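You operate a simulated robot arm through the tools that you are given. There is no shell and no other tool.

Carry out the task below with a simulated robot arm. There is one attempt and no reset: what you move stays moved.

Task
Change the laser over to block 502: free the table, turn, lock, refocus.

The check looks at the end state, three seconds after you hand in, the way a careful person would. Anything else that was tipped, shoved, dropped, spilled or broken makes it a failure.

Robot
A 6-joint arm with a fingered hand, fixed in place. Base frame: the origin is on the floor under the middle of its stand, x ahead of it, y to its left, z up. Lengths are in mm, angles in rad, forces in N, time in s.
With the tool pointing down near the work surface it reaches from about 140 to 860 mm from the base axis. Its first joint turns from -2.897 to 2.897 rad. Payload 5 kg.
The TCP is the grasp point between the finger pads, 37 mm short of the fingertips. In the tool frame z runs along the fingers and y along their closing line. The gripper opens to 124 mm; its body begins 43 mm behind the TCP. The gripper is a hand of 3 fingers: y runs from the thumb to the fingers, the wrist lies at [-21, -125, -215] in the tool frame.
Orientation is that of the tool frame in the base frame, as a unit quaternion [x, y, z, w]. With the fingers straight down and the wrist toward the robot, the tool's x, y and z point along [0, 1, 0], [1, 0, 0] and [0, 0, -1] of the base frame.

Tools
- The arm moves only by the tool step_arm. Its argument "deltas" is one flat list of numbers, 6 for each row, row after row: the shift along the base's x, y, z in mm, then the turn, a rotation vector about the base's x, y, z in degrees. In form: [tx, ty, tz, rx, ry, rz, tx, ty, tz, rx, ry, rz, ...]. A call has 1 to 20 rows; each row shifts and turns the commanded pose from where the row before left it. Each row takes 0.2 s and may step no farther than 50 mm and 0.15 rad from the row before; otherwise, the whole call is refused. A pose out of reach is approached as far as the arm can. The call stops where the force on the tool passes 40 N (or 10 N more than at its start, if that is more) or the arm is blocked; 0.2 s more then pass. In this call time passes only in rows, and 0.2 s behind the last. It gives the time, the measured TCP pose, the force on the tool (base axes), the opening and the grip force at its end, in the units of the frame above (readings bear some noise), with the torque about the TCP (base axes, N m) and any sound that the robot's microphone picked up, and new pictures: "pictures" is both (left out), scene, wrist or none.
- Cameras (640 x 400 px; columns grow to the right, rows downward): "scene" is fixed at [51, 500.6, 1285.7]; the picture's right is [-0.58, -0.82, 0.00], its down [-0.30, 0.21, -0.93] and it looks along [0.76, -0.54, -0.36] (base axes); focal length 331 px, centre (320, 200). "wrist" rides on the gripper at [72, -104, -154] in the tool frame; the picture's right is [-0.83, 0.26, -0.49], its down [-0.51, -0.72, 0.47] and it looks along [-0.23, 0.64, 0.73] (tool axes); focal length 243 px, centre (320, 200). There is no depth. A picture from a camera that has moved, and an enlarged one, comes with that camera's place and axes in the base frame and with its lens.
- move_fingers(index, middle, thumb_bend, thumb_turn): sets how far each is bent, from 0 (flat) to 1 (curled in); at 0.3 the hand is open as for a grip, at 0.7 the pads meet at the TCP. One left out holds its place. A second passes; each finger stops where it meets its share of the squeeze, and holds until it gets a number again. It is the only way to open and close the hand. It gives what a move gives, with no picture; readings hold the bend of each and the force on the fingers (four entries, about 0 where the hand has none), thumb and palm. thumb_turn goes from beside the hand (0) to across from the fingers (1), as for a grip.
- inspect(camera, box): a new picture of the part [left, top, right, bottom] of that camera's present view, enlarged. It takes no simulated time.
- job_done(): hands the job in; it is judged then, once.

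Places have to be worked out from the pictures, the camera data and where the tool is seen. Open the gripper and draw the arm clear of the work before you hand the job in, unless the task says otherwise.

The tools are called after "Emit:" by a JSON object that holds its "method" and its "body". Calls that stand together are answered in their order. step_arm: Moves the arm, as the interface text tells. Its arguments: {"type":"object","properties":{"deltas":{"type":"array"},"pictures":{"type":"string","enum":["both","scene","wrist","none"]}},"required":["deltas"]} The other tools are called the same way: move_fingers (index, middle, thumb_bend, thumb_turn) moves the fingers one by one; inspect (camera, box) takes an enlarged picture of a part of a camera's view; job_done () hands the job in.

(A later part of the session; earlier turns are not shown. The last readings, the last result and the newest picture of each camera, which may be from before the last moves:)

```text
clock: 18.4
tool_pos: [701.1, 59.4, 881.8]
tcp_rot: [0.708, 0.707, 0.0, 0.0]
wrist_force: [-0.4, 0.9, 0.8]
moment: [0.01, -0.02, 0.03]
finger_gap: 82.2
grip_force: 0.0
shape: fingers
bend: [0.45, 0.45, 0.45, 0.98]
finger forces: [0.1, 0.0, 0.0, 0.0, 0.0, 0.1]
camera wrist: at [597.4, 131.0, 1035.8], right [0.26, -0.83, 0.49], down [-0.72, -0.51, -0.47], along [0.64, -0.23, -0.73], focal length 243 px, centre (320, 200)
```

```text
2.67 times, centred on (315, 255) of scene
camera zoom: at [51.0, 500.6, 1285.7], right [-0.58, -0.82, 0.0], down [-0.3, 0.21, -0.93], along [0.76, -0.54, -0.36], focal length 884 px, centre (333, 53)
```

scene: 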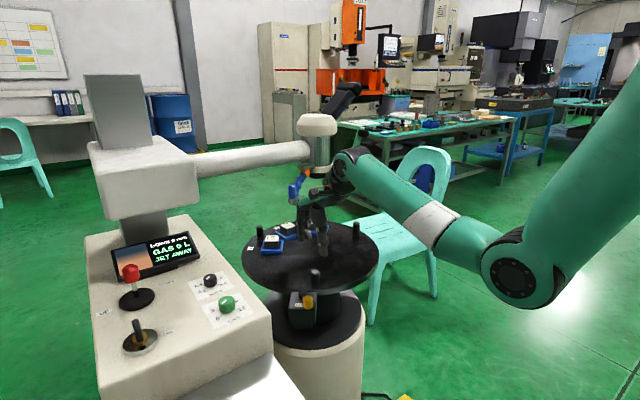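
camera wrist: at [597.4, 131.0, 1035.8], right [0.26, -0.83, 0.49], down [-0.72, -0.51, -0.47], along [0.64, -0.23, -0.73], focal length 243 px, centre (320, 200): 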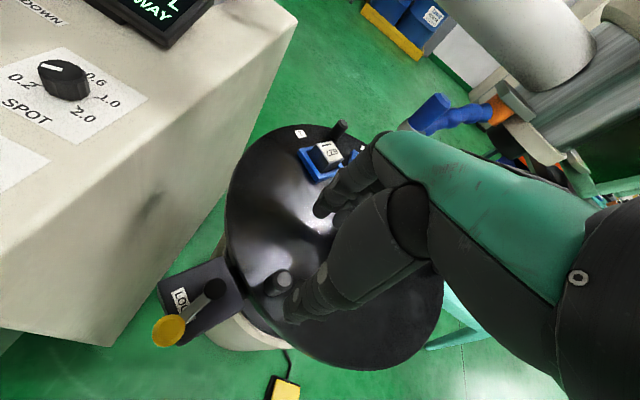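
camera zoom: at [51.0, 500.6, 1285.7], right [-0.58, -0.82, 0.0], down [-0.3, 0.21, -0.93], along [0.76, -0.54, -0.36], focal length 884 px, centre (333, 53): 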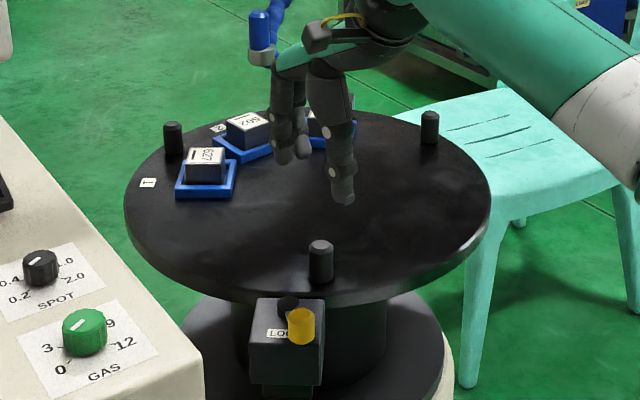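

The post top projects to about (700,58), right under the TCP. I descend to straddle it with the tips about 10 mm above the table.

Emit:
{"method": "step_arm", "body": {"deltas": [0, 0, -14, 0, 0, 0, 0, 0, -14, 0, 0, 0, 0, 0, -14, 0, 0, 0, 0, 0, -14, 0, 0, 0, 0, 0, -14, 0, 0, 0, 0, 0, -14, 0, 0, 0, 0, 0, -12, 0, 0, 0], "pictures": "both"}}

Emit:
{"method": "inspect", "body": {"camera": "wrist", "box": [200, 160, 400, 320]}}

Emit:
{"method": "inspect", "body": {"camera": "scene", "box": [260, 200, 370, 310]}}

```text
clock: 20.0
tool_pos: [701.1, 59.7, 787.1]
tcp_rot: [0.707, 0.708, 0.0, 0.001]
wrist_force: [-0.3, -0.8, -0.7]
moment: [0.02, -0.04, 0.01]
finger_gap: 82.9
grip_force: 0.0
shape: fingers
bend: [0.45, 0.45, 0.45, 0.98]
finger forces: [0.1, 0.0, 0.0, 0.0, 0.0, 0.0]
camera wrist: at [597.6, 131.3, 940.4], right [0.26, -0.83, 0.49], down [-0.72, -0.51, -0.47], along [0.64, -0.23, -0.73], focal length 243 px, centre (320, 200)
```

scene: 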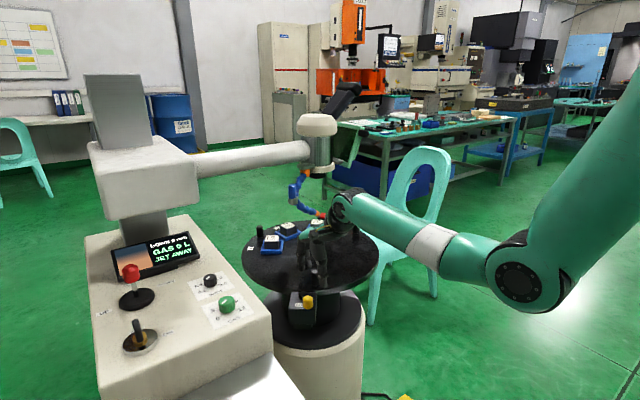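
wrist: 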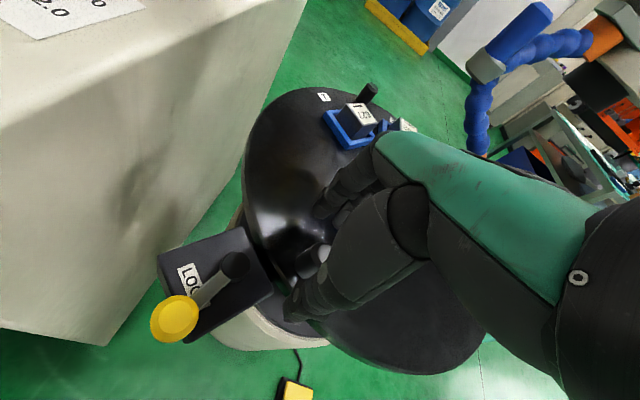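

```text
2.50 times, centred on (300, 240) of wrist
camera zoom: at [597.6, 131.3, 940.4], right [0.26, -0.83, 0.49], down [-0.72, -0.51, -0.47], along [0.64, -0.23, -0.73], focal length 606 px, centre (370, 100)
```

zoom: 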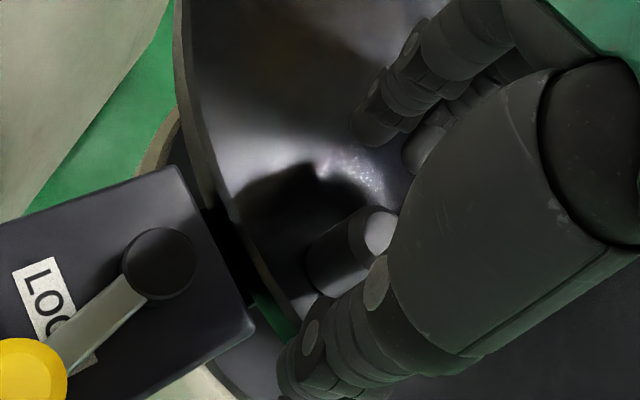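

```text
3.64 times, centred on (315, 255) of scene
camera zoom: at [51.0, 500.6, 1285.7], right [-0.58, -0.82, 0.0], down [-0.3, 0.21, -0.93], along [0.76, -0.54, -0.36], focal length 1205 px, centre (338, 0)
```

zoom: 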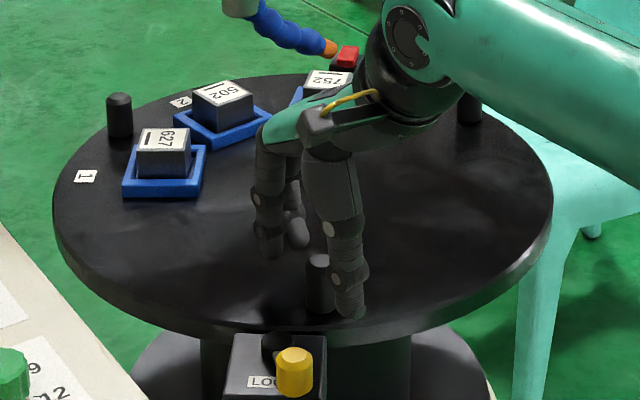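

The post is centred in the cage. I close the fingers onto it.

Emit:
{"method": "move_fingers", "body": {"index": 0.65, "middle": 0.65, "thumb_bend": 0.65}}

Emit:
{"method": "inspect", "body": {"camera": "wrist", "box": [200, 160, 400, 320]}}

Emit:
{"method": "inspect", "body": {"camera": "scene", "box": [260, 200, 370, 310]}}

```text
clock: 21.0
tool_pos: [702.5, 59.1, 787.1]
tcp_rot: [0.707, 0.707, -0.001, 0.0]
wrist_force: [1.1, 0.1, -0.3]
moment: [-0.01, -0.04, -0.03]
finger_gap: 22.2
grip_force: 0.6
shape: fingers
bend: [0.65, 0.64, 0.65, 0.98]
finger forces: [0.1, 1.6, 0.1, 0.0, 0.0, 0.0]
```

```text
2.50 times, centred on (300, 240) of wrist
camera zoom: at [597.7, 131.3, 940.6], right [0.26, -0.83, 0.49], down [-0.72, -0.51, -0.47], along [0.64, -0.23, -0.73], focal length 606 px, centre (370, 100)
```

zoom: 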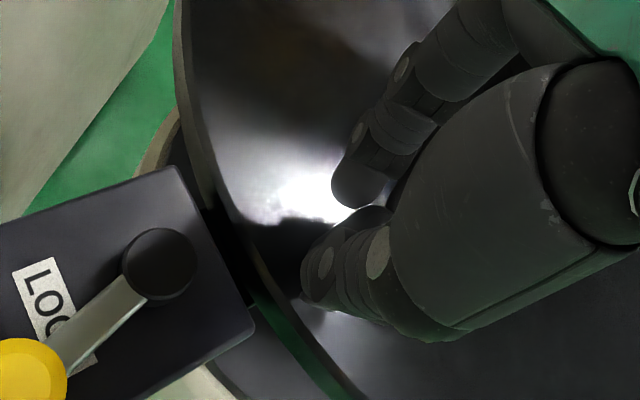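

```text
3.64 times, centred on (315, 255) of scene
camera zoom: at [51.0, 500.6, 1285.7], right [-0.58, -0.82, 0.0], down [-0.3, 0.21, -0.93], along [0.76, -0.54, -0.36], focal length 1205 px, centre (338, 0)
```

zoom: 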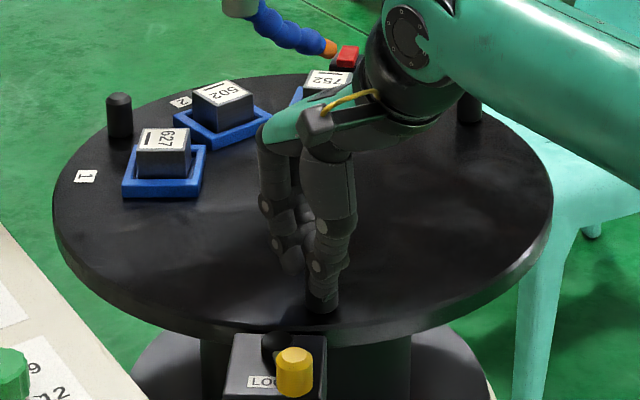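

The grip is light and around the post. The first push direction is mostly +y, so I open again and turn the hand +45° in place, so that the thumb pushes along the tangent.

Emit:
{"method": "move_fingers", "body": {"index": 0.48, "middle": 0.48, "thumb_bend": 0.48}}

Emit:
{"method": "step_arm", "body": {"deltas": [0, 0, 0, 0, 0, 7.5, 0, 0, 0, 0, 0, 7.5, 0, 0, 0, 0, 0, 7.5, 0, 0, 0, 0, 0, 7.5, 0, 0, 0, 0, 0, 7.5, 0, 0, 0, 0, 0, 7.5], "pictures": "both"}}

Emit:
{"method": "inspect", "body": {"camera": "wrist", "box": [200, 160, 400, 320]}}

Emit:
{"method": "inspect", "body": {"camera": "scene", "box": [260, 200, 370, 310]}}

```text
clock: 22.0
tool_pos: [701.3, 59.4, 785.5]
tcp_rot: [0.707, 0.707, 0.0, -0.001]
wrist_force: [0.0, 0.6, -1.1]
moment: [-0.01, -0.02, 0.0]
finger_gap: 73.3
grip_force: 0.0
shape: fingers
bend: [0.48, 0.48, 0.48, 0.98]
finger forces: [0.0, 0.1, 0.0, 0.1, 0.0, 0.1]
```

```text
clock: 23.4
tool_pos: [702.1, 58.8, 785.4]
tcp_rot: [0.382, 0.924, 0.0, 0.0]
wrist_force: [-0.3, -0.1, 0.4]
moment: [-0.02, -0.03, -0.01]
finger_gap: 73.6
grip_force: 0.0
shape: fingers
bend: [0.48, 0.48, 0.48, 0.98]
finger forces: [0.0, 0.0, 0.0, 0.0, 0.0, 0.0]
camera wrist: at [576.8, 36.2, 940.2], right [0.77, -0.4, 0.49], down [-0.15, -0.87, -0.47], along [0.62, 0.29, -0.73], focal length 243 px, centre (320, 200)
```

scene: 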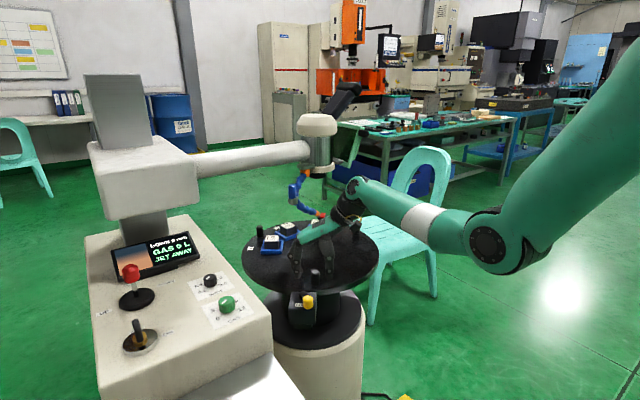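
wrist: 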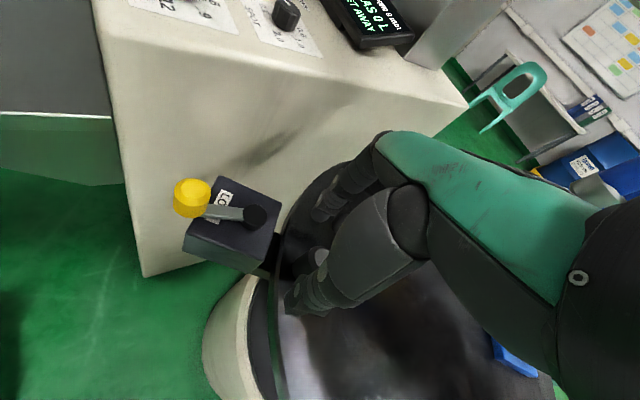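

```text
2.50 times, centred on (300, 240) of wrist
camera zoom: at [576.8, 36.2, 940.2], right [0.77, -0.4, 0.49], down [-0.15, -0.87, -0.47], along [0.62, 0.29, -0.73], focal length 606 px, centre (370, 100)
```

zoom: 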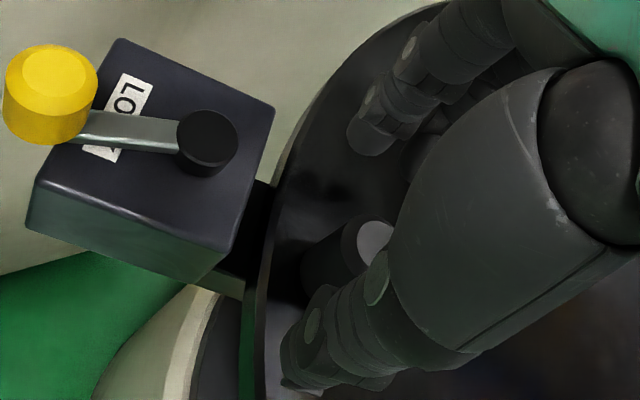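

```text
3.64 times, centred on (315, 255) of scene
camera zoom: at [51.0, 500.6, 1285.7], right [-0.58, -0.82, 0.0], down [-0.3, 0.21, -0.93], along [0.76, -0.54, -0.36], focal length 1205 px, centre (338, 0)
```

zoom: 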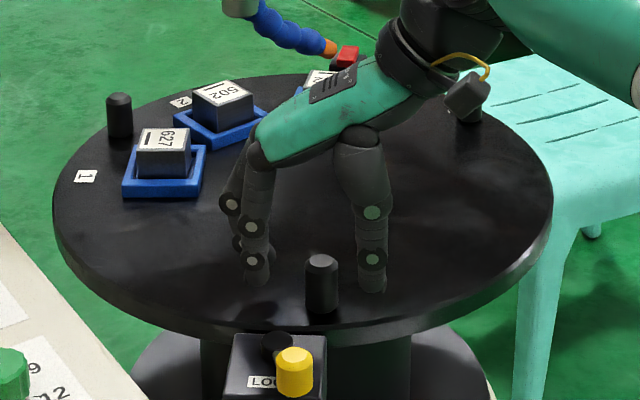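

The post is still between thumb and fingers, with the closing line now along the tangent. I close on it, then make a small test turn.

Emit:
{"method": "move_fingers", "body": {"index": 0.65, "middle": 0.65, "thumb_bend": 0.65}}

Emit:
{"method": "step_arm", "body": {"deltas": [1.8, 3, 0, 0, 0, -1, 1.9, 2.9, 0, 0, 0, -1, 1.9, 2.9, 0, 0, 0, -1, 2, 2.9, 0, 0, 0, -1], "pictures": "both"}}

Emit:
{"method": "inspect", "body": {"camera": "scene", "box": [240, 200, 390, 320]}}

```text
clock: 24.4
tool_pos: [702.0, 58.3, 785.7]
tcp_rot: [0.383, 0.924, 0.001, 0.0]
wrist_force: [-1.8, -1.7, -0.9]
moment: [-0.03, 0.01, -0.04]
finger_gap: 25.1
grip_force: 1.2
shape: fingers
bend: [0.65, 0.65, 0.63, 0.97]
finger forces: [0.1, 0.0, 0.0, 0.0, 1.9, 0.0]
```

```text
clock: 25.4
tool_pos: [709.6, 70.7, 785.4]
tcp_rot: [0.414, 0.91, 0.001, 0.0]
wrist_force: [-1.7, -0.6, -1.1]
moment: [0.01, 0.05, -0.03]
finger_gap: 24.2
grip_force: 0.8
shape: fingers
bend: [0.65, 0.65, 0.63, 0.97]
finger forces: [0.0, 0.0, 0.0, 0.0, 1.6, 0.0]
camera wrist: at [583.2, 57.4, 940.1], right [0.74, -0.46, 0.49], down [-0.21, -0.86, -0.47], along [0.64, 0.25, -0.73], focal length 243 px, centre (320, 200)
```

scene: 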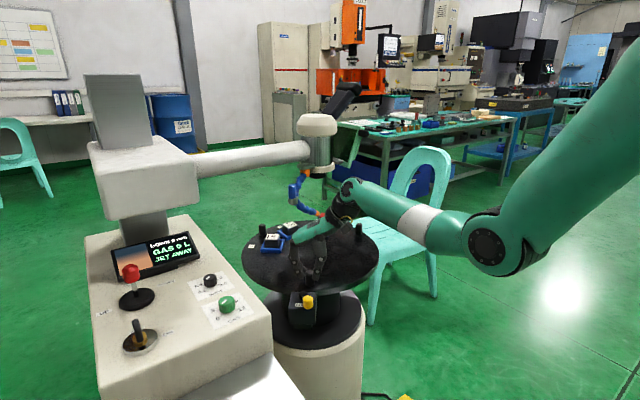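
wrist: 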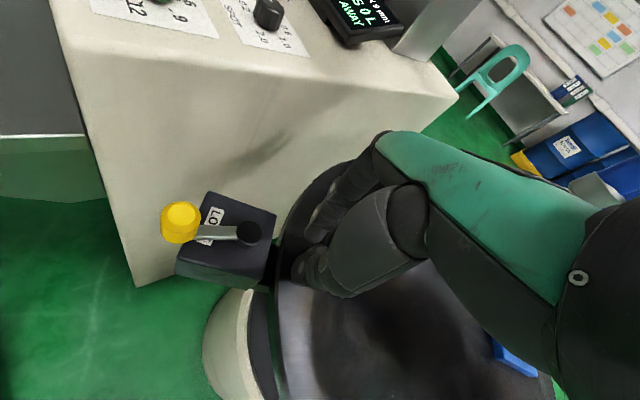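

```text
3.33 times, centred on (315, 260) of scene
camera zoom: at [51.0, 500.6, 1285.7], right [-0.58, -0.82, 0.0], down [-0.3, 0.21, -0.93], along [0.76, -0.54, -0.36], focal length 1105 px, centre (337, 0)
```

zoom: 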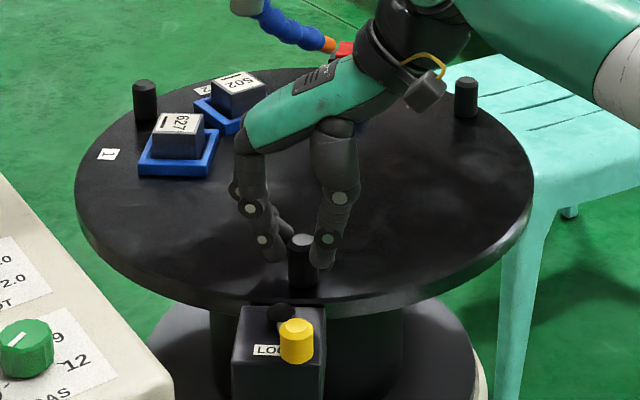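

The table is free and follows with only 1–2 N. I continue along the arc, widening the radius slightly to centre the post in the grip.

Emit:
{"method": "step_arm", "body": {"deltas": [3.6, 5.9, 0, 0, 0, -1.2, 3.6, 5.9, 0, 0, 0, -1.2, 4.25, 5.65, 0, 0, 0, -1.2, 4.25, 5.65, 0, 0, 0, -1.2, 4.65, 5.35, 0, 0, 0, -1.2, 4.65, 5.35, 0, 0, 0, -1.2, 5.3, 4.65, 0, 0, 0, -1.2, 5.3, 4.65, 0, 0, 0, -1.2], "pictures": "both"}}

Emit:
{"method": "inspect", "body": {"camera": "scene", "box": [240, 200, 390, 320]}}

Emit:
{"method": "inspect", "body": {"camera": "scene", "box": [90, 220, 220, 300]}}

```text
clock: 27.2
tool_pos: [745.0, 115.1, 784.9]
tcp_rot: [0.489, 0.872, 0.0, -0.001]
wrist_force: [-1.2, 0.4, -0.1]
moment: [0.0, 0.05, -0.01]
finger_gap: 22.8
grip_force: 0.9
shape: fingers
bend: [0.65, 0.65, 0.64, 0.97]
finger forces: [0.0, 0.0, 0.1, 0.0, 1.3, 0.1]
camera wrist: at [618.3, 121.6, 939.5], right [0.66, -0.57, 0.49], down [-0.35, -0.81, -0.47], along [0.67, 0.14, -0.73], focal length 243 px, centre (320, 200)
```

scene: 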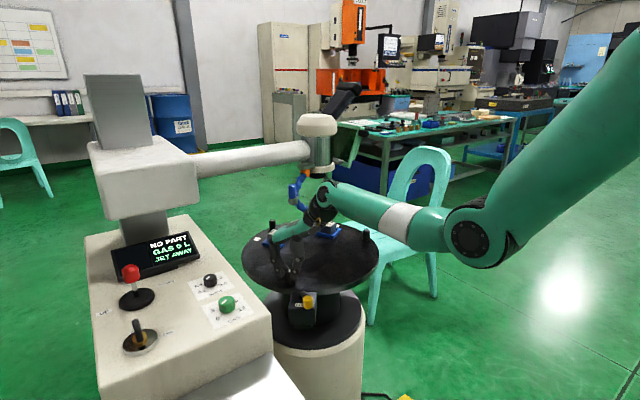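
wrist: 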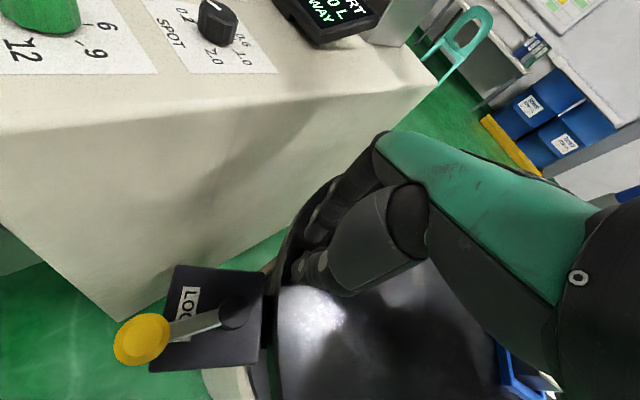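

```text
3.33 times, centred on (315, 260) of scene
camera zoom: at [51.0, 500.6, 1285.7], right [-0.58, -0.82, 0.0], down [-0.3, 0.21, -0.93], along [0.76, -0.54, -0.36], focal length 1105 px, centre (337, 0)
```

zoom: 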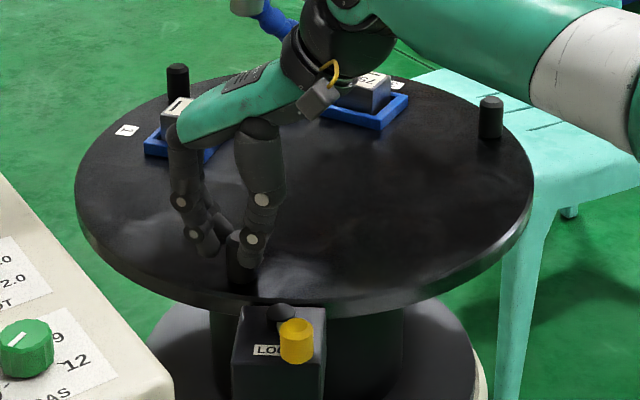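

```text
4.92 times, centred on (155, 260) of scene
camera zoom: at [51.0, 500.6, 1285.7], right [-0.58, -0.82, 0.0], down [-0.3, 0.21, -0.93], along [0.76, -0.54, -0.36], focal length 1632 px, centre (1132, -95)
```

zoom: 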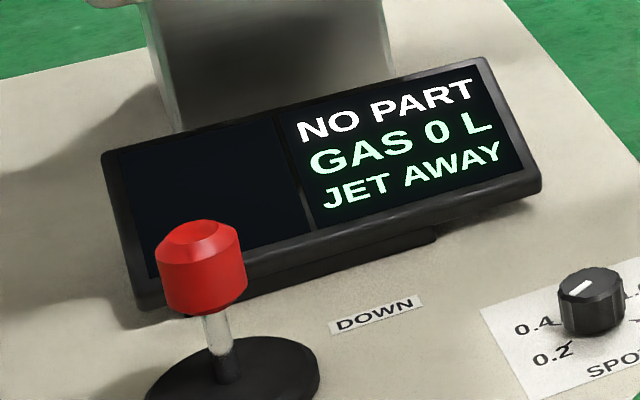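

The screen now says "NO PART", so it gives direct feedback on what is under the head. I continue the turn.

Emit:
{"method": "step_arm", "body": {"deltas": [5.7, 4.25, 0, 0, 0, -1.3, 5.7, 4.25, 0, 0, 0, -1.3, 5.9, 3.85, 0, 0, 0, -1.3, 5.9, 3.85, 0, 0, 0, -1.3, 6.2, 3.45, 0, 0, 0, -1.3, 6.2, 3.45, 0, 0, 0, -1.3, 6.45, 3, 0, 0, 0, -1.3, 6.45, 3, 0, 0, 0, -1.3], "pictures": "both"}}

Emit:
{"method": "inspect", "body": {"camera": "scene", "box": [240, 180, 390, 300]}}

Emit:
{"method": "inspect", "body": {"camera": "scene", "box": [90, 220, 220, 300]}}

```text
clock: 29.0
tool_pos: [792.6, 144.3, 784.9]
tcp_rot: [0.567, 0.824, 0.001, 0.0]
wrist_force: [-1.3, 2.8, -0.7]
moment: [0.07, 0.04, -0.02]
finger_gap: 22.8
grip_force: 1.0
shape: fingers
bend: [0.65, 0.65, 0.64, 0.97]
finger forces: [0.0, 0.0, 0.0, 0.1, 2.0, 0.0]
camera wrist: at [670.4, 173.8, 940.5], right [0.54, -0.68, 0.49], down [-0.49, -0.73, -0.47], along [0.68, 0.01, -0.73], focal length 243 px, centre (320, 200)
```

scene: 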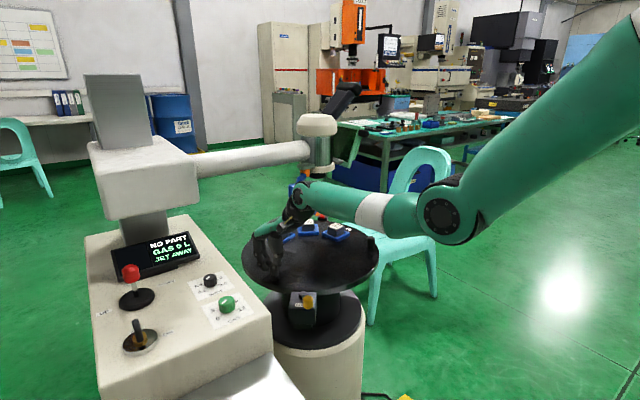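
wrist: 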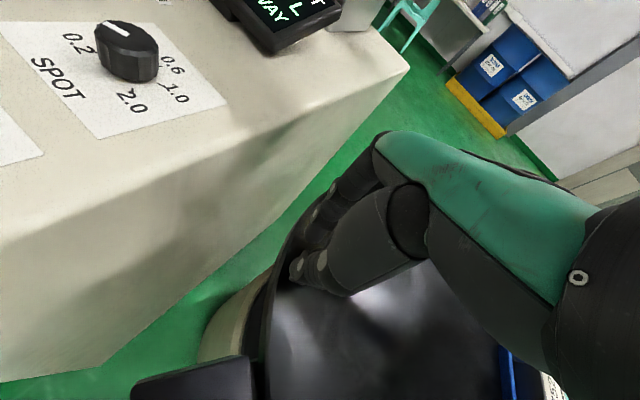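

```text
3.33 times, centred on (315, 240) of scene
camera zoom: at [51.0, 500.6, 1285.7], right [-0.58, -0.82, 0.0], down [-0.3, 0.21, -0.93], along [0.76, -0.54, -0.36], focal length 1105 px, centre (337, 67)
```

zoom: 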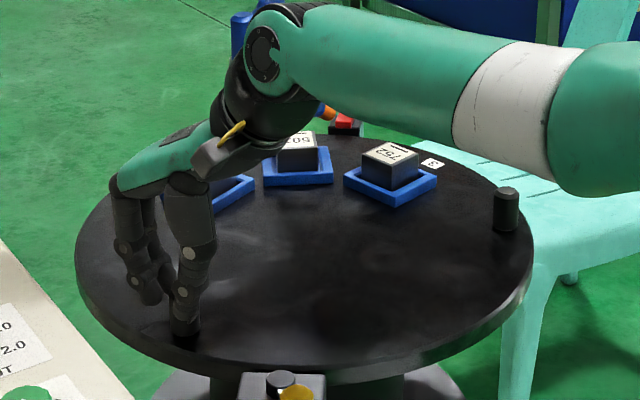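

```text
4.92 times, centred on (155, 260) of scene
camera zoom: at [51.0, 500.6, 1285.7], right [-0.58, -0.82, 0.0], down [-0.3, 0.21, -0.93], along [0.76, -0.54, -0.36], focal length 1632 px, centre (1132, -95)
```

zoom: 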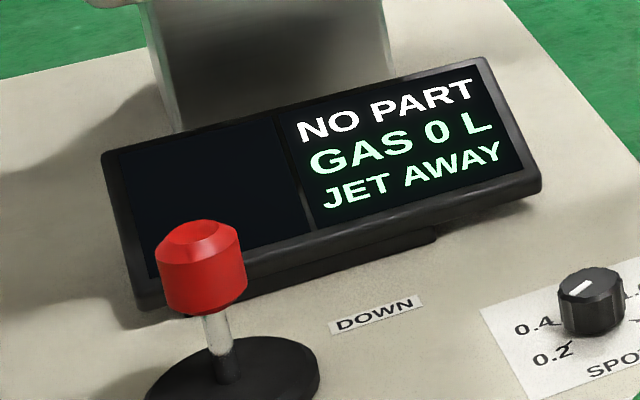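

Block 502 is now about 12–14° short of where 752 was. I continue in smaller steps, watching the screen.

Emit:
{"method": "step_arm", "body": {"deltas": [6.6, 2.5, 0, 0, 0, -1.3, 6.6, 2.4, 0, 0, 0, -1.3, 6.8, 2.1, 0, 0, 0, -1.3, 6.8, 2.0, 0, 0, 0, -1.3], "pictures": "both"}}

Emit:
{"method": "inspect", "body": {"camera": "scene", "box": [240, 180, 390, 300]}}

Emit:
{"method": "inspect", "body": {"camera": "scene", "box": [90, 220, 220, 300]}}

```text
clock: 30.0
tool_pos: [819.7, 152.8, 786.4]
tcp_rot: [0.603, 0.798, 0.0, 0.0]
wrist_force: [-0.8, 2.6, -0.2]
moment: [0.09, 0.04, -0.03]
finger_gap: 22.7
grip_force: 1.5
shape: fingers
bend: [0.65, 0.65, 0.65, 0.96]
finger forces: [0.0, 0.0, 0.0, 0.0, 2.6, 0.1]
camera wrist: at [700.5, 193.5, 940.4], right [0.48, -0.73, 0.49], down [-0.56, -0.68, -0.47], along [0.68, -0.05, -0.73], focal length 243 px, centre (320, 200)
```

scene: 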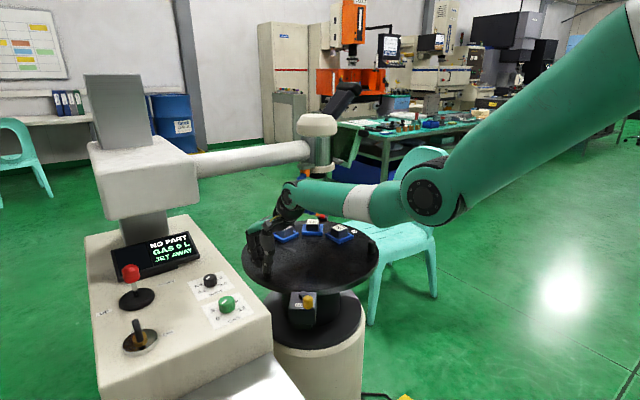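
wrist: 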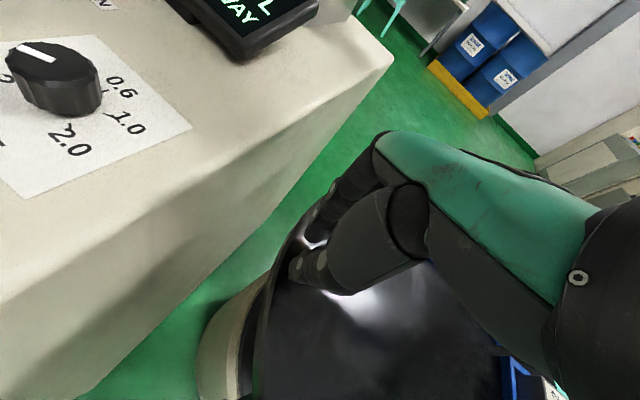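

```text
3.33 times, centred on (315, 240) of scene
camera zoom: at [51.0, 500.6, 1285.7], right [-0.58, -0.82, 0.0], down [-0.3, 0.21, -0.93], along [0.76, -0.54, -0.36], focal length 1105 px, centre (337, 67)
```

zoom: 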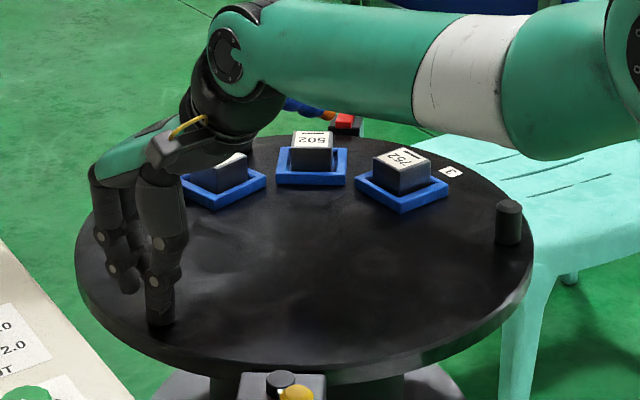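

```text
4.92 times, centred on (155, 260) of scene
camera zoom: at [51.0, 500.6, 1285.7], right [-0.58, -0.82, 0.0], down [-0.3, 0.21, -0.93], along [0.76, -0.54, -0.36], focal length 1632 px, centre (1132, -95)
```

zoom: 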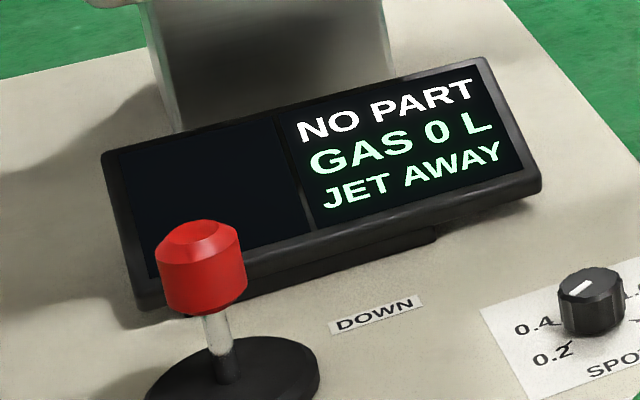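

Rotation so far is about 44°, and the screen still says "NO PART". I estimate 5–8° remain, so I go on in fine steps.

Emit:
{"method": "step_arm", "body": {"deltas": [3.45, 0.9, 0, 0, 0, -0.6, 3.45, 0.85, 0, 0, 0, -0.6, 3.5, 0.8, 0, 0, 0, -0.6], "pictures": "scene"}}

Emit:
{"method": "inspect", "body": {"camera": "scene", "box": [270, 190, 370, 270]}}

Emit:
{"method": "inspect", "body": {"camera": "scene", "box": [90, 220, 220, 300]}}

```text
clock: 30.8
tool_pos: [830.6, 156.1, 785.9]
tcp_rot: [0.616, 0.788, 0.0, 0.0]
wrist_force: [-2.0, 4.1, -0.3]
moment: [0.09, 0.05, -0.05]
finger_gap: 23.3
grip_force: 1.7
shape: fingers
bend: [0.65, 0.65, 0.64, 0.96]
finger forces: [0.0, 0.0, 0.1, 0.0, 3.3, 0.1]
```

scene: 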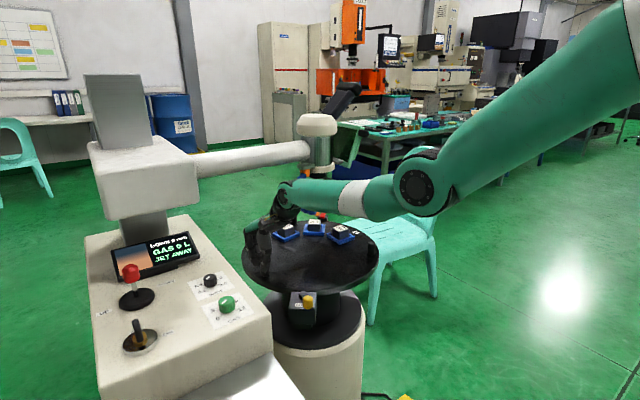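

```text
5.00 times, centred on (320, 230) of scene
camera zoom: at [51.0, 500.6, 1285.7], right [-0.58, -0.82, 0.0], down [-0.3, 0.21, -0.93], along [0.76, -0.54, -0.36], focal length 1657 px, centre (320, 50)
```

zoom: 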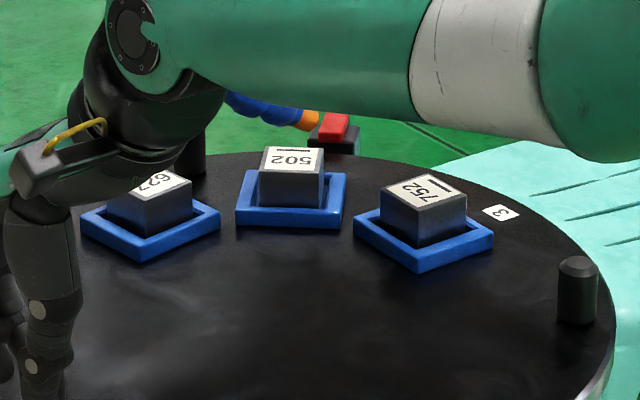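

```text
4.92 times, centred on (155, 260) of scene
camera zoom: at [51.0, 500.6, 1285.7], right [-0.58, -0.82, 0.0], down [-0.3, 0.21, -0.93], along [0.76, -0.54, -0.36], focal length 1632 px, centre (1132, -95)
```

zoom: 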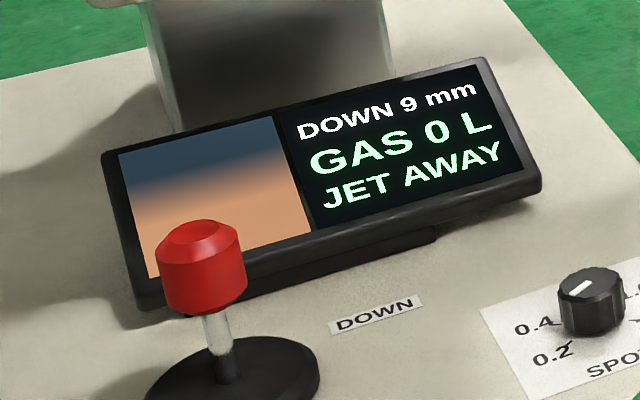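

The screen now sees a part ("DOWN 9 mm"), but 502 sits about 3 px left of where 752 was, which is about 5° short. I turn a little further, slightly outward to relieve the side load.

Emit:
{"method": "step_arm", "body": {"deltas": [4.3, 1.4, 0, 0, 0, -0.6, 4.3, 1.3, 0, 0, 0, -0.6, 4.3, 1.2, 0, 0, 0, -0.6], "pictures": "scene"}}

Emit:
{"method": "inspect", "body": {"camera": "scene", "box": [280, 200, 360, 250]}}

Emit:
{"method": "inspect", "body": {"camera": "scene", "box": [90, 220, 220, 300]}}

```text
clock: 31.6
tool_pos: [845.0, 159.2, 786.5]
tcp_rot: [0.628, 0.778, 0.001, 0.0]
wrist_force: [0.1, -0.2, -0.4]
moment: [0.0, -0.04, 0.02]
finger_gap: 22.4
grip_force: 1.2
shape: fingers
bend: [0.65, 0.65, 0.65, 0.97]
finger forces: [0.0, 1.0, 0.0, 0.0, 0.4, 0.0]
```

scene: 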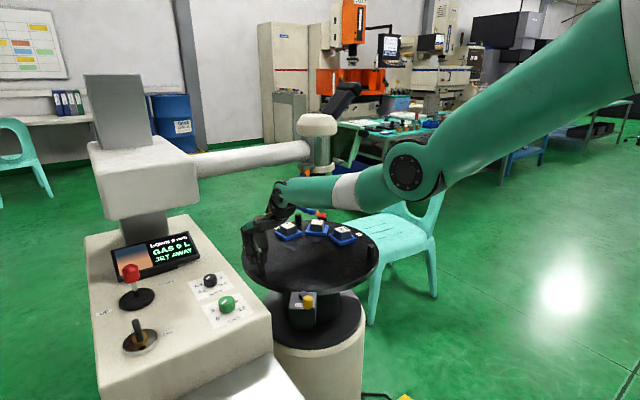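

```text
8.00 times, centred on (320, 225) of scene
camera zoom: at [51.0, 500.6, 1285.7], right [-0.58, -0.82, 0.0], down [-0.3, 0.21, -0.93], along [0.76, -0.54, -0.36], focal length 2652 px, centre (320, 0)
```

zoom: 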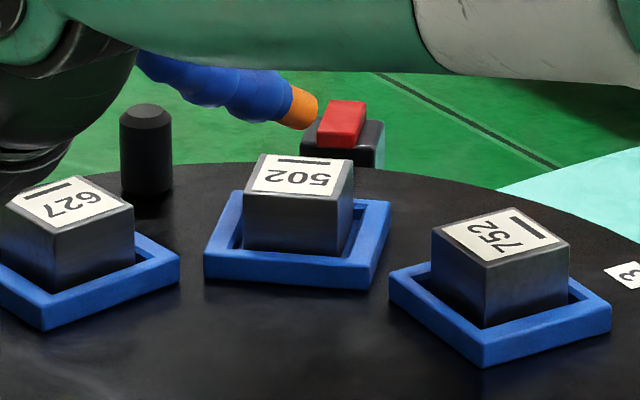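

```text
4.92 times, centred on (155, 260) of scene
camera zoom: at [51.0, 500.6, 1285.7], right [-0.58, -0.82, 0.0], down [-0.3, 0.21, -0.93], along [0.76, -0.54, -0.36], focal length 1632 px, centre (1132, -95)
```

zoom: 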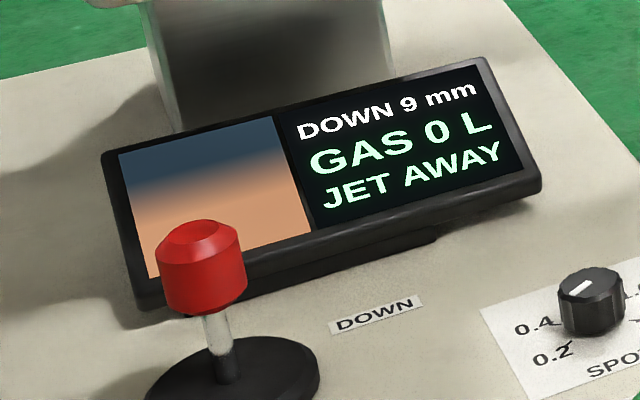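

Tray 502 now sits where 752's tray was, at column 317.4. To verify, I compare its column with that of the laser nose axis in the fixed camera.

Emit:
{"method": "inspect", "body": {"camera": "scene", "box": [280, 140, 360, 190]}}

Emit:
{"method": "inspect", "body": {"camera": "scene", "box": [300, 205, 340, 240]}}

Emit:
{"method": "inspect", "body": {"camera": "scene", "box": [235, 200, 325, 290]}}

```text
8.00 times, centred on (320, 165) of scene
camera zoom: at [51.0, 500.6, 1285.7], right [-0.58, -0.82, 0.0], down [-0.3, 0.21, -0.93], along [0.76, -0.54, -0.36], focal length 2652 px, centre (320, 480)
```

zoom: 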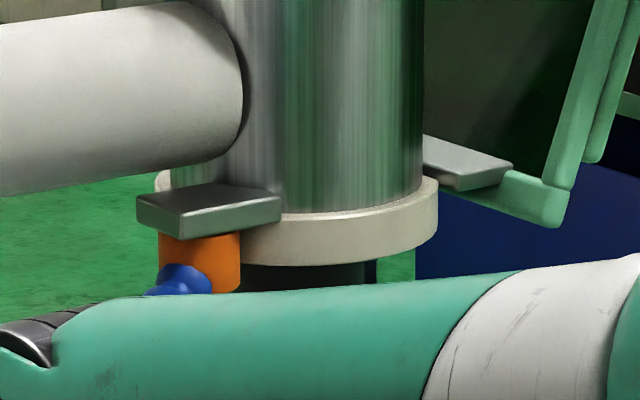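

```text
11.43 times, centred on (320, 222) of scene
camera zoom: at [51.0, 500.6, 1285.7], right [-0.58, -0.82, 0.0], down [-0.3, 0.21, -0.93], along [0.76, -0.54, -0.36], focal length 3788 px, centre (320, -57)
```

zoom: 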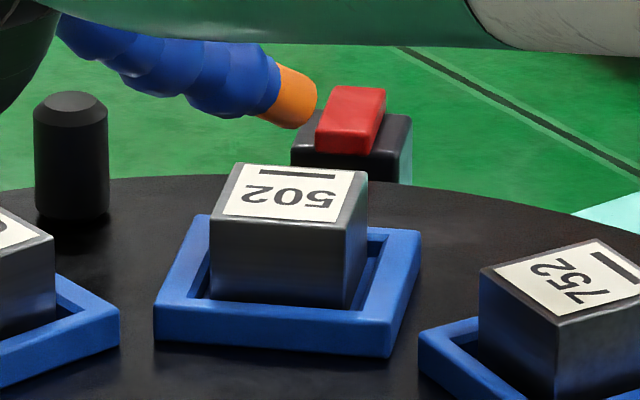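

```text
4.44 times, centred on (280, 245) of scene
camera zoom: at [51.0, 500.6, 1285.7], right [-0.58, -0.82, 0.0], down [-0.3, 0.21, -0.93], along [0.76, -0.54, -0.36], focal length 1473 px, centre (498, 0)
```

zoom: 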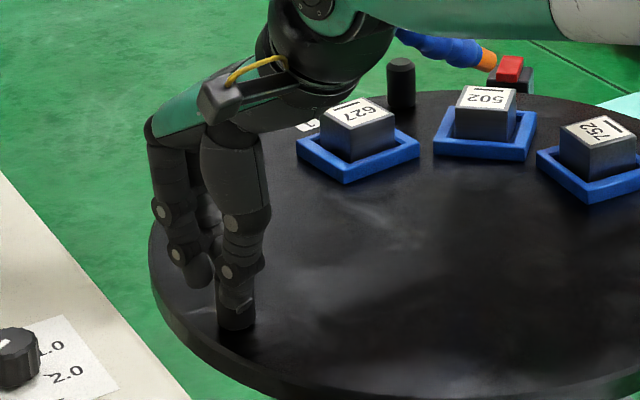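

The block's top centre is at column 317.3 and the laser nose axis at about 317.1, so 502 is aligned to about 1 mm. I release the post, rise straight up and re-check.

Emit:
{"method": "move_fingers", "body": {"index": 0.48, "middle": 0.48, "thumb_bend": 0.48}}

Emit:
{"method": "step_arm", "body": {"deltas": [0, 0, 10, 0, 0, 0, 0, 0, 20, 0, 0, 0, 0, 0, 35, 0, 0, 0, 0, 0, 40, 0, 0, 0], "pictures": "scene"}}

Emit:
{"method": "inspect", "body": {"camera": "scene", "box": [300, 205, 340, 240]}}

Emit:
{"method": "inspect", "body": {"camera": "scene", "box": [240, 140, 390, 300]}}

```text
clock: 32.6
tool_pos: [843.5, 157.9, 785.4]
tcp_rot: [0.628, 0.778, 0.0, -0.001]
wrist_force: [0.3, 0.8, 0.3]
moment: [0.04, 0.03, 0.0]
finger_gap: 73.1
grip_force: 0.1
shape: fingers
bend: [0.48, 0.48, 0.48, 0.97]
finger forces: [0.0, 0.0, 0.0, 0.0, 0.1, 0.0]
```

```text
clock: 33.6
tool_pos: [844.5, 160.2, 891.4]
tcp_rot: [0.628, 0.778, 0.0, 0.0]
wrist_force: [0.3, 0.1, -1.0]
moment: [0.01, 0.0, -0.01]
finger_gap: 73.4
grip_force: 0.0
shape: fingers
bend: [0.48, 0.48, 0.48, 0.97]
finger forces: [0.0, 0.0, 0.0, 0.1, 0.0, 0.0]
```

scene: 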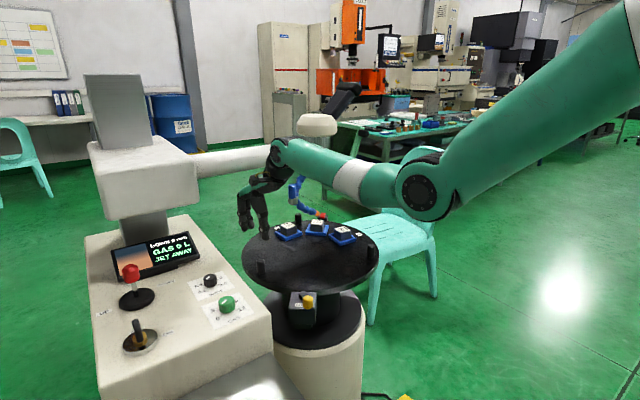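

```text
11.43 times, centred on (320, 222) of scene
camera zoom: at [51.0, 500.6, 1285.7], right [-0.58, -0.82, 0.0], down [-0.3, 0.21, -0.93], along [0.76, -0.54, -0.36], focal length 3788 px, centre (320, -57)
```

zoom: 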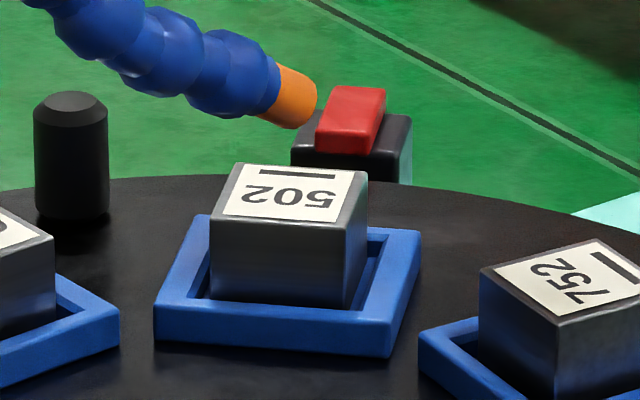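

```text
2.50 times, centred on (315, 220) of scene
camera zoom: at [51.0, 500.6, 1285.7], right [-0.58, -0.82, 0.0], down [-0.3, 0.21, -0.93], along [0.76, -0.54, -0.36], focal length 829 px, centre (332, 150)
```

zoom: 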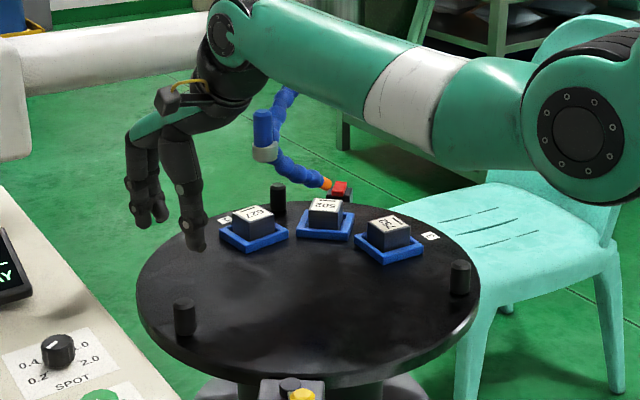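

The table stayed put. Now I move back over the lock lever with y_tool turned to +y. The two fingers will then be on the outer side of the knob, to push it back to its original position.

Emit:
{"method": "step_arm", "body": {"deltas": [-22.8, -2.3, 0, 0, 0, 7.78, -22.8, -2.3, 0, 0, 0, 7.78, -22.8, -2.3, 0, 0, 0, 7.78, -22.8, -2.3, 0, 0, 0, 7.78, -22.8, -2.3, 0, 0, 0, 7.78, -22.8, -2.3, 0, 0, 0, 7.78, -22.8, -2.3, 0, 0, 0, 7.78, -22.8, -2.3, 0, 0, 0, 7.78, -22.8, -2.3, 0, 0, 0, 7.78, -22.8, -2.3, 0, 0, 0, 7.78], "pictures": "both"}}

Emit:
{"method": "inspect", "body": {"camera": "wrist", "box": [180, 120, 400, 320]}}

Emit:
{"method": "inspect", "body": {"camera": "scene", "box": [250, 200, 370, 330]}}

```text
clock: 35.8
tool_pos: [615.6, 134.9, 892.4]
tcp_rot: [-0.001, 1.0, 0.0, 0.001]
wrist_force: [0.2, -0.2, 0.9]
moment: [0.0, -0.01, -0.02]
finger_gap: 73.2
grip_force: 0.0
shape: fingers
bend: [0.48, 0.48, 0.48, 0.97]
finger forces: [0.0, 0.0, 0.0, 0.0, 0.1, 0.0]
camera wrist: at [543.1, 31.4, 1045.9], right [0.83, 0.26, 0.49], down [0.51, -0.72, -0.47], along [0.23, 0.64, -0.73], focal length 243 px, centre (320, 200)
```

scene: 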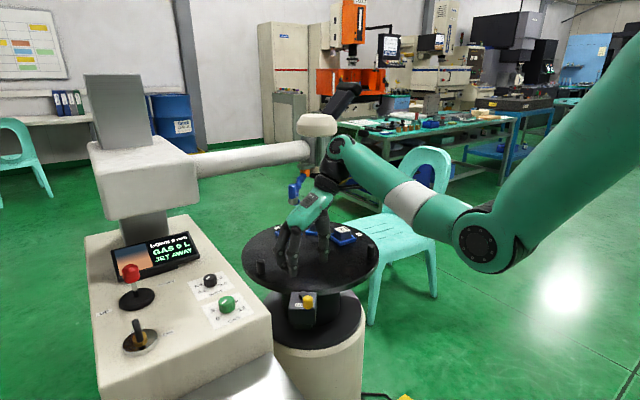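
wrist: 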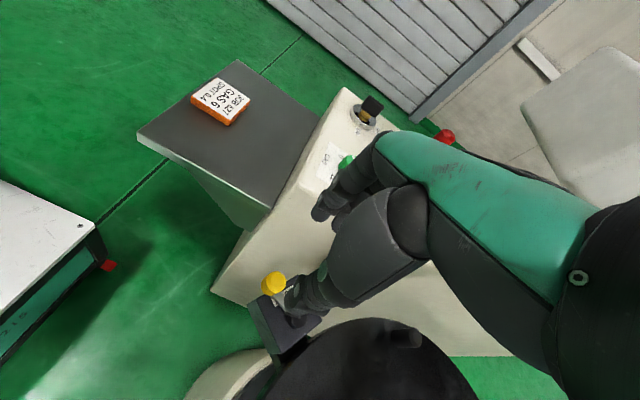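

```text
2.00 times, centred on (290, 220) of wrist
camera zoom: at [543.1, 31.4, 1045.9], right [0.83, 0.26, 0.49], down [0.51, -0.72, -0.47], along [0.23, 0.64, -0.73], focal length 485 px, centre (380, 160)
```

zoom: 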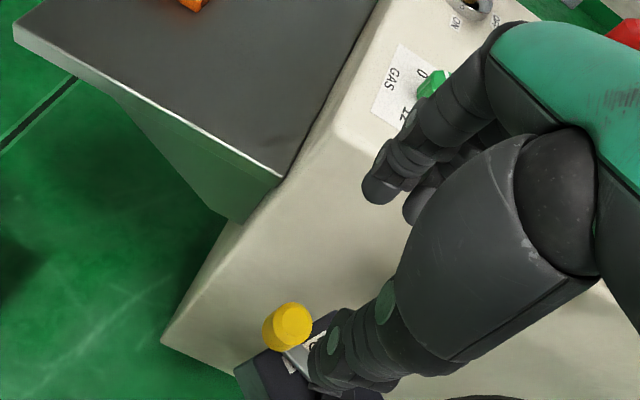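

```text
3.08 times, centred on (310, 265) of scene
camera zoom: at [51.0, 500.6, 1285.7], right [-0.58, -0.82, 0.0], down [-0.3, 0.21, -0.93], along [0.76, -0.54, -0.36], focal length 1020 px, centre (351, 0)
```

zoom: 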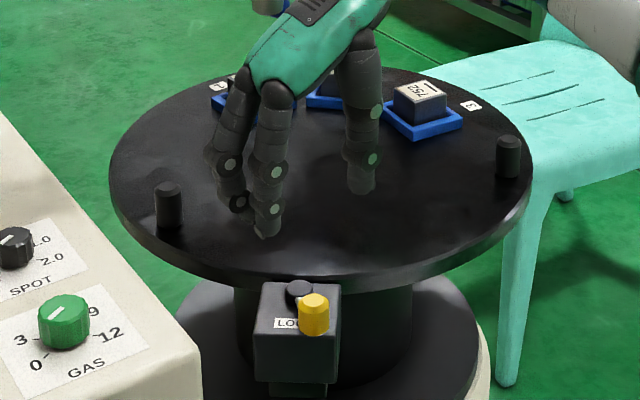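

There is a card on the desk of the machine, and I read it before I go on.

Emit:
{"method": "inspect", "body": {"camera": "wrist", "box": [180, 50, 260, 135]}}

Emit:
{"method": "inspect", "body": {"camera": "wrist", "box": [240, 240, 350, 350]}}

Emit:
{"method": "inspect", "body": {"camera": "scene", "box": [90, 220, 220, 300]}}

```text
4.71 times, centred on (220, 92) of wrist
camera zoom: at [543.1, 31.4, 1045.9], right [0.83, 0.26, 0.49], down [0.51, -0.72, -0.47], along [0.23, 0.64, -0.73], focal length 1142 px, centre (791, 706)
```

zoom: 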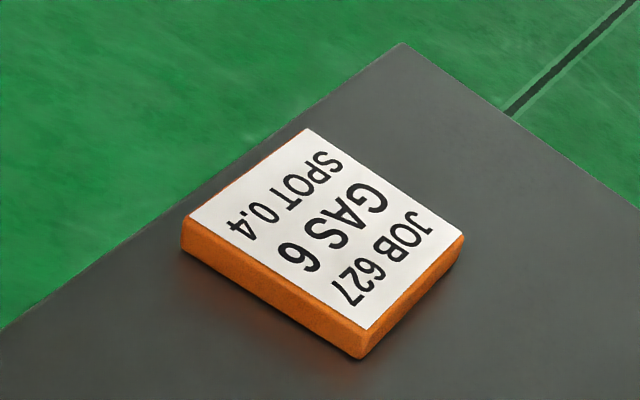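

```text
3.64 times, centred on (295, 295) of wrist
camera zoom: at [543.1, 31.4, 1045.9], right [0.83, 0.26, 0.49], down [0.51, -0.72, -0.47], along [0.23, 0.64, -0.73], focal length 882 px, centre (411, -146)
```

zoom: 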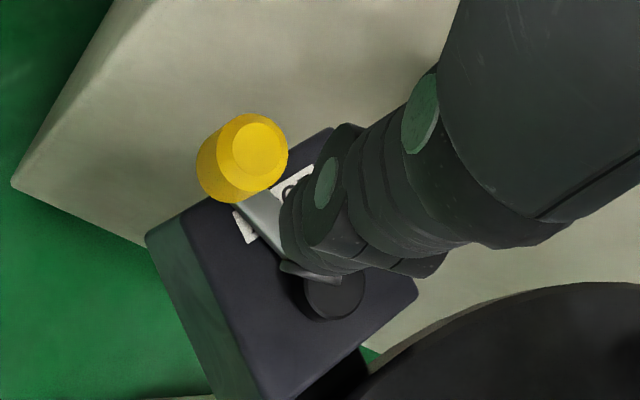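

```text
4.92 times, centred on (155, 260) of scene
camera zoom: at [51.0, 500.6, 1285.7], right [-0.58, -0.82, 0.0], down [-0.3, 0.21, -0.93], along [0.76, -0.54, -0.36], focal length 1632 px, centre (1132, -95)
```

zoom: 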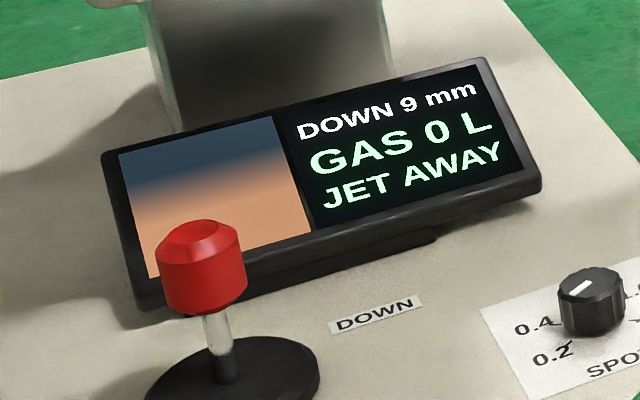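

The card is for job 627, so it does not concern this change. I leave gas, spot and jet as they are. The knob is at about (615,133), so I descend to straddle it.

Emit:
{"method": "step_arm", "body": {"deltas": [0, 0, -15, 0, 0, 0, 0, 0, -15, 0, 0, 0, 0, 0, -15, 0, 0, 0, 0, 0, -15, 0, 0, 0, 0, 0, -15, 0, 0, 0, 0, 0, -15, 0, 0, 0, 0, 0, -10, 0, 0, 0], "pictures": "both"}}

Emit:
{"method": "inspect", "body": {"camera": "wrist", "box": [220, 180, 380, 320]}}

Emit:
{"method": "inspect", "body": {"camera": "scene", "box": [260, 220, 360, 330]}}

```text
clock: 37.4
tool_pos: [616.3, 136.3, 791.7]
tcp_rot: [0.0, 1.0, 0.0, 0.0]
wrist_force: [-0.3, 0.4, -0.1]
moment: [-0.01, -0.01, 0.04]
finger_gap: 73.3
grip_force: 0.1
shape: fingers
bend: [0.48, 0.48, 0.48, 0.97]
finger forces: [0.0, 0.0, 0.0, 0.1, 0.0, 0.1]
camera wrist: at [543.2, 31.3, 945.5], right [0.83, 0.26, 0.49], down [0.51, -0.72, -0.47], along [0.23, 0.64, -0.73], focal length 243 px, centre (320, 200)
```

scene: 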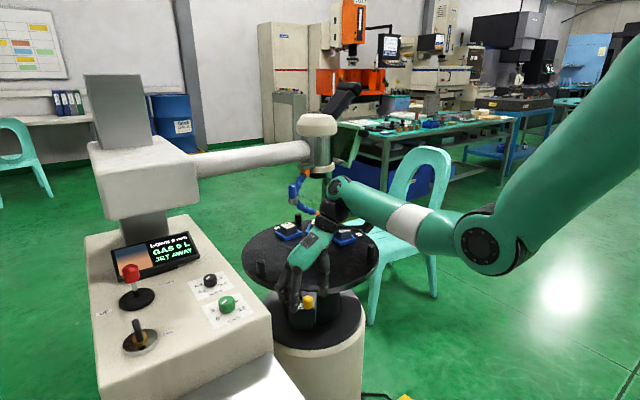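
wrist: 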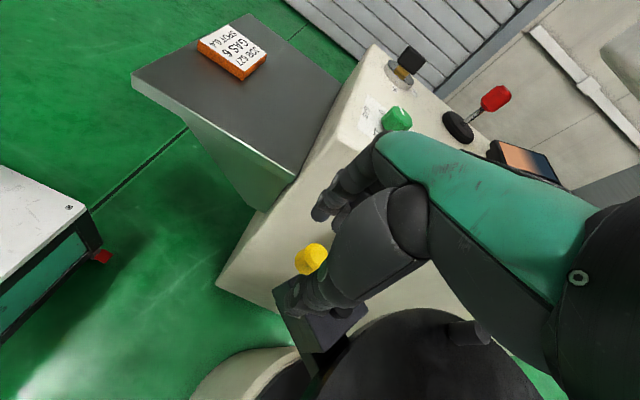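

```text
2.86 times, centred on (300, 250) of wrist
camera zoom: at [543.2, 31.3, 945.5], right [0.83, 0.26, 0.49], down [0.51, -0.72, -0.47], along [0.23, 0.64, -0.73], focal length 693 px, centre (377, 57)
```

zoom: 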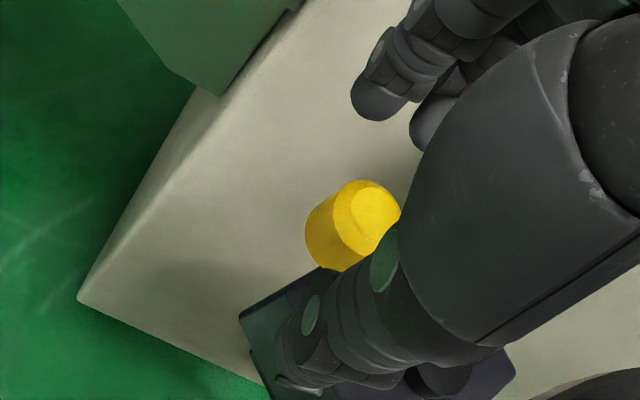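

```text
3.64 times, centred on (310, 275) of scene
camera zoom: at [51.0, 500.6, 1285.7], right [-0.58, -0.82, 0.0], down [-0.3, 0.21, -0.93], along [0.76, -0.54, -0.36], focal length 1205 px, centre (356, -73)
```

zoom: 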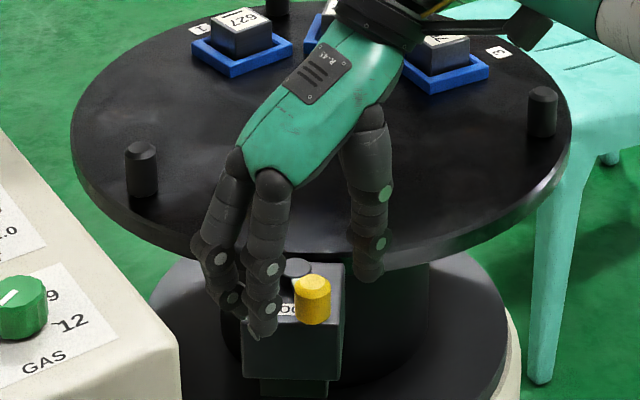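

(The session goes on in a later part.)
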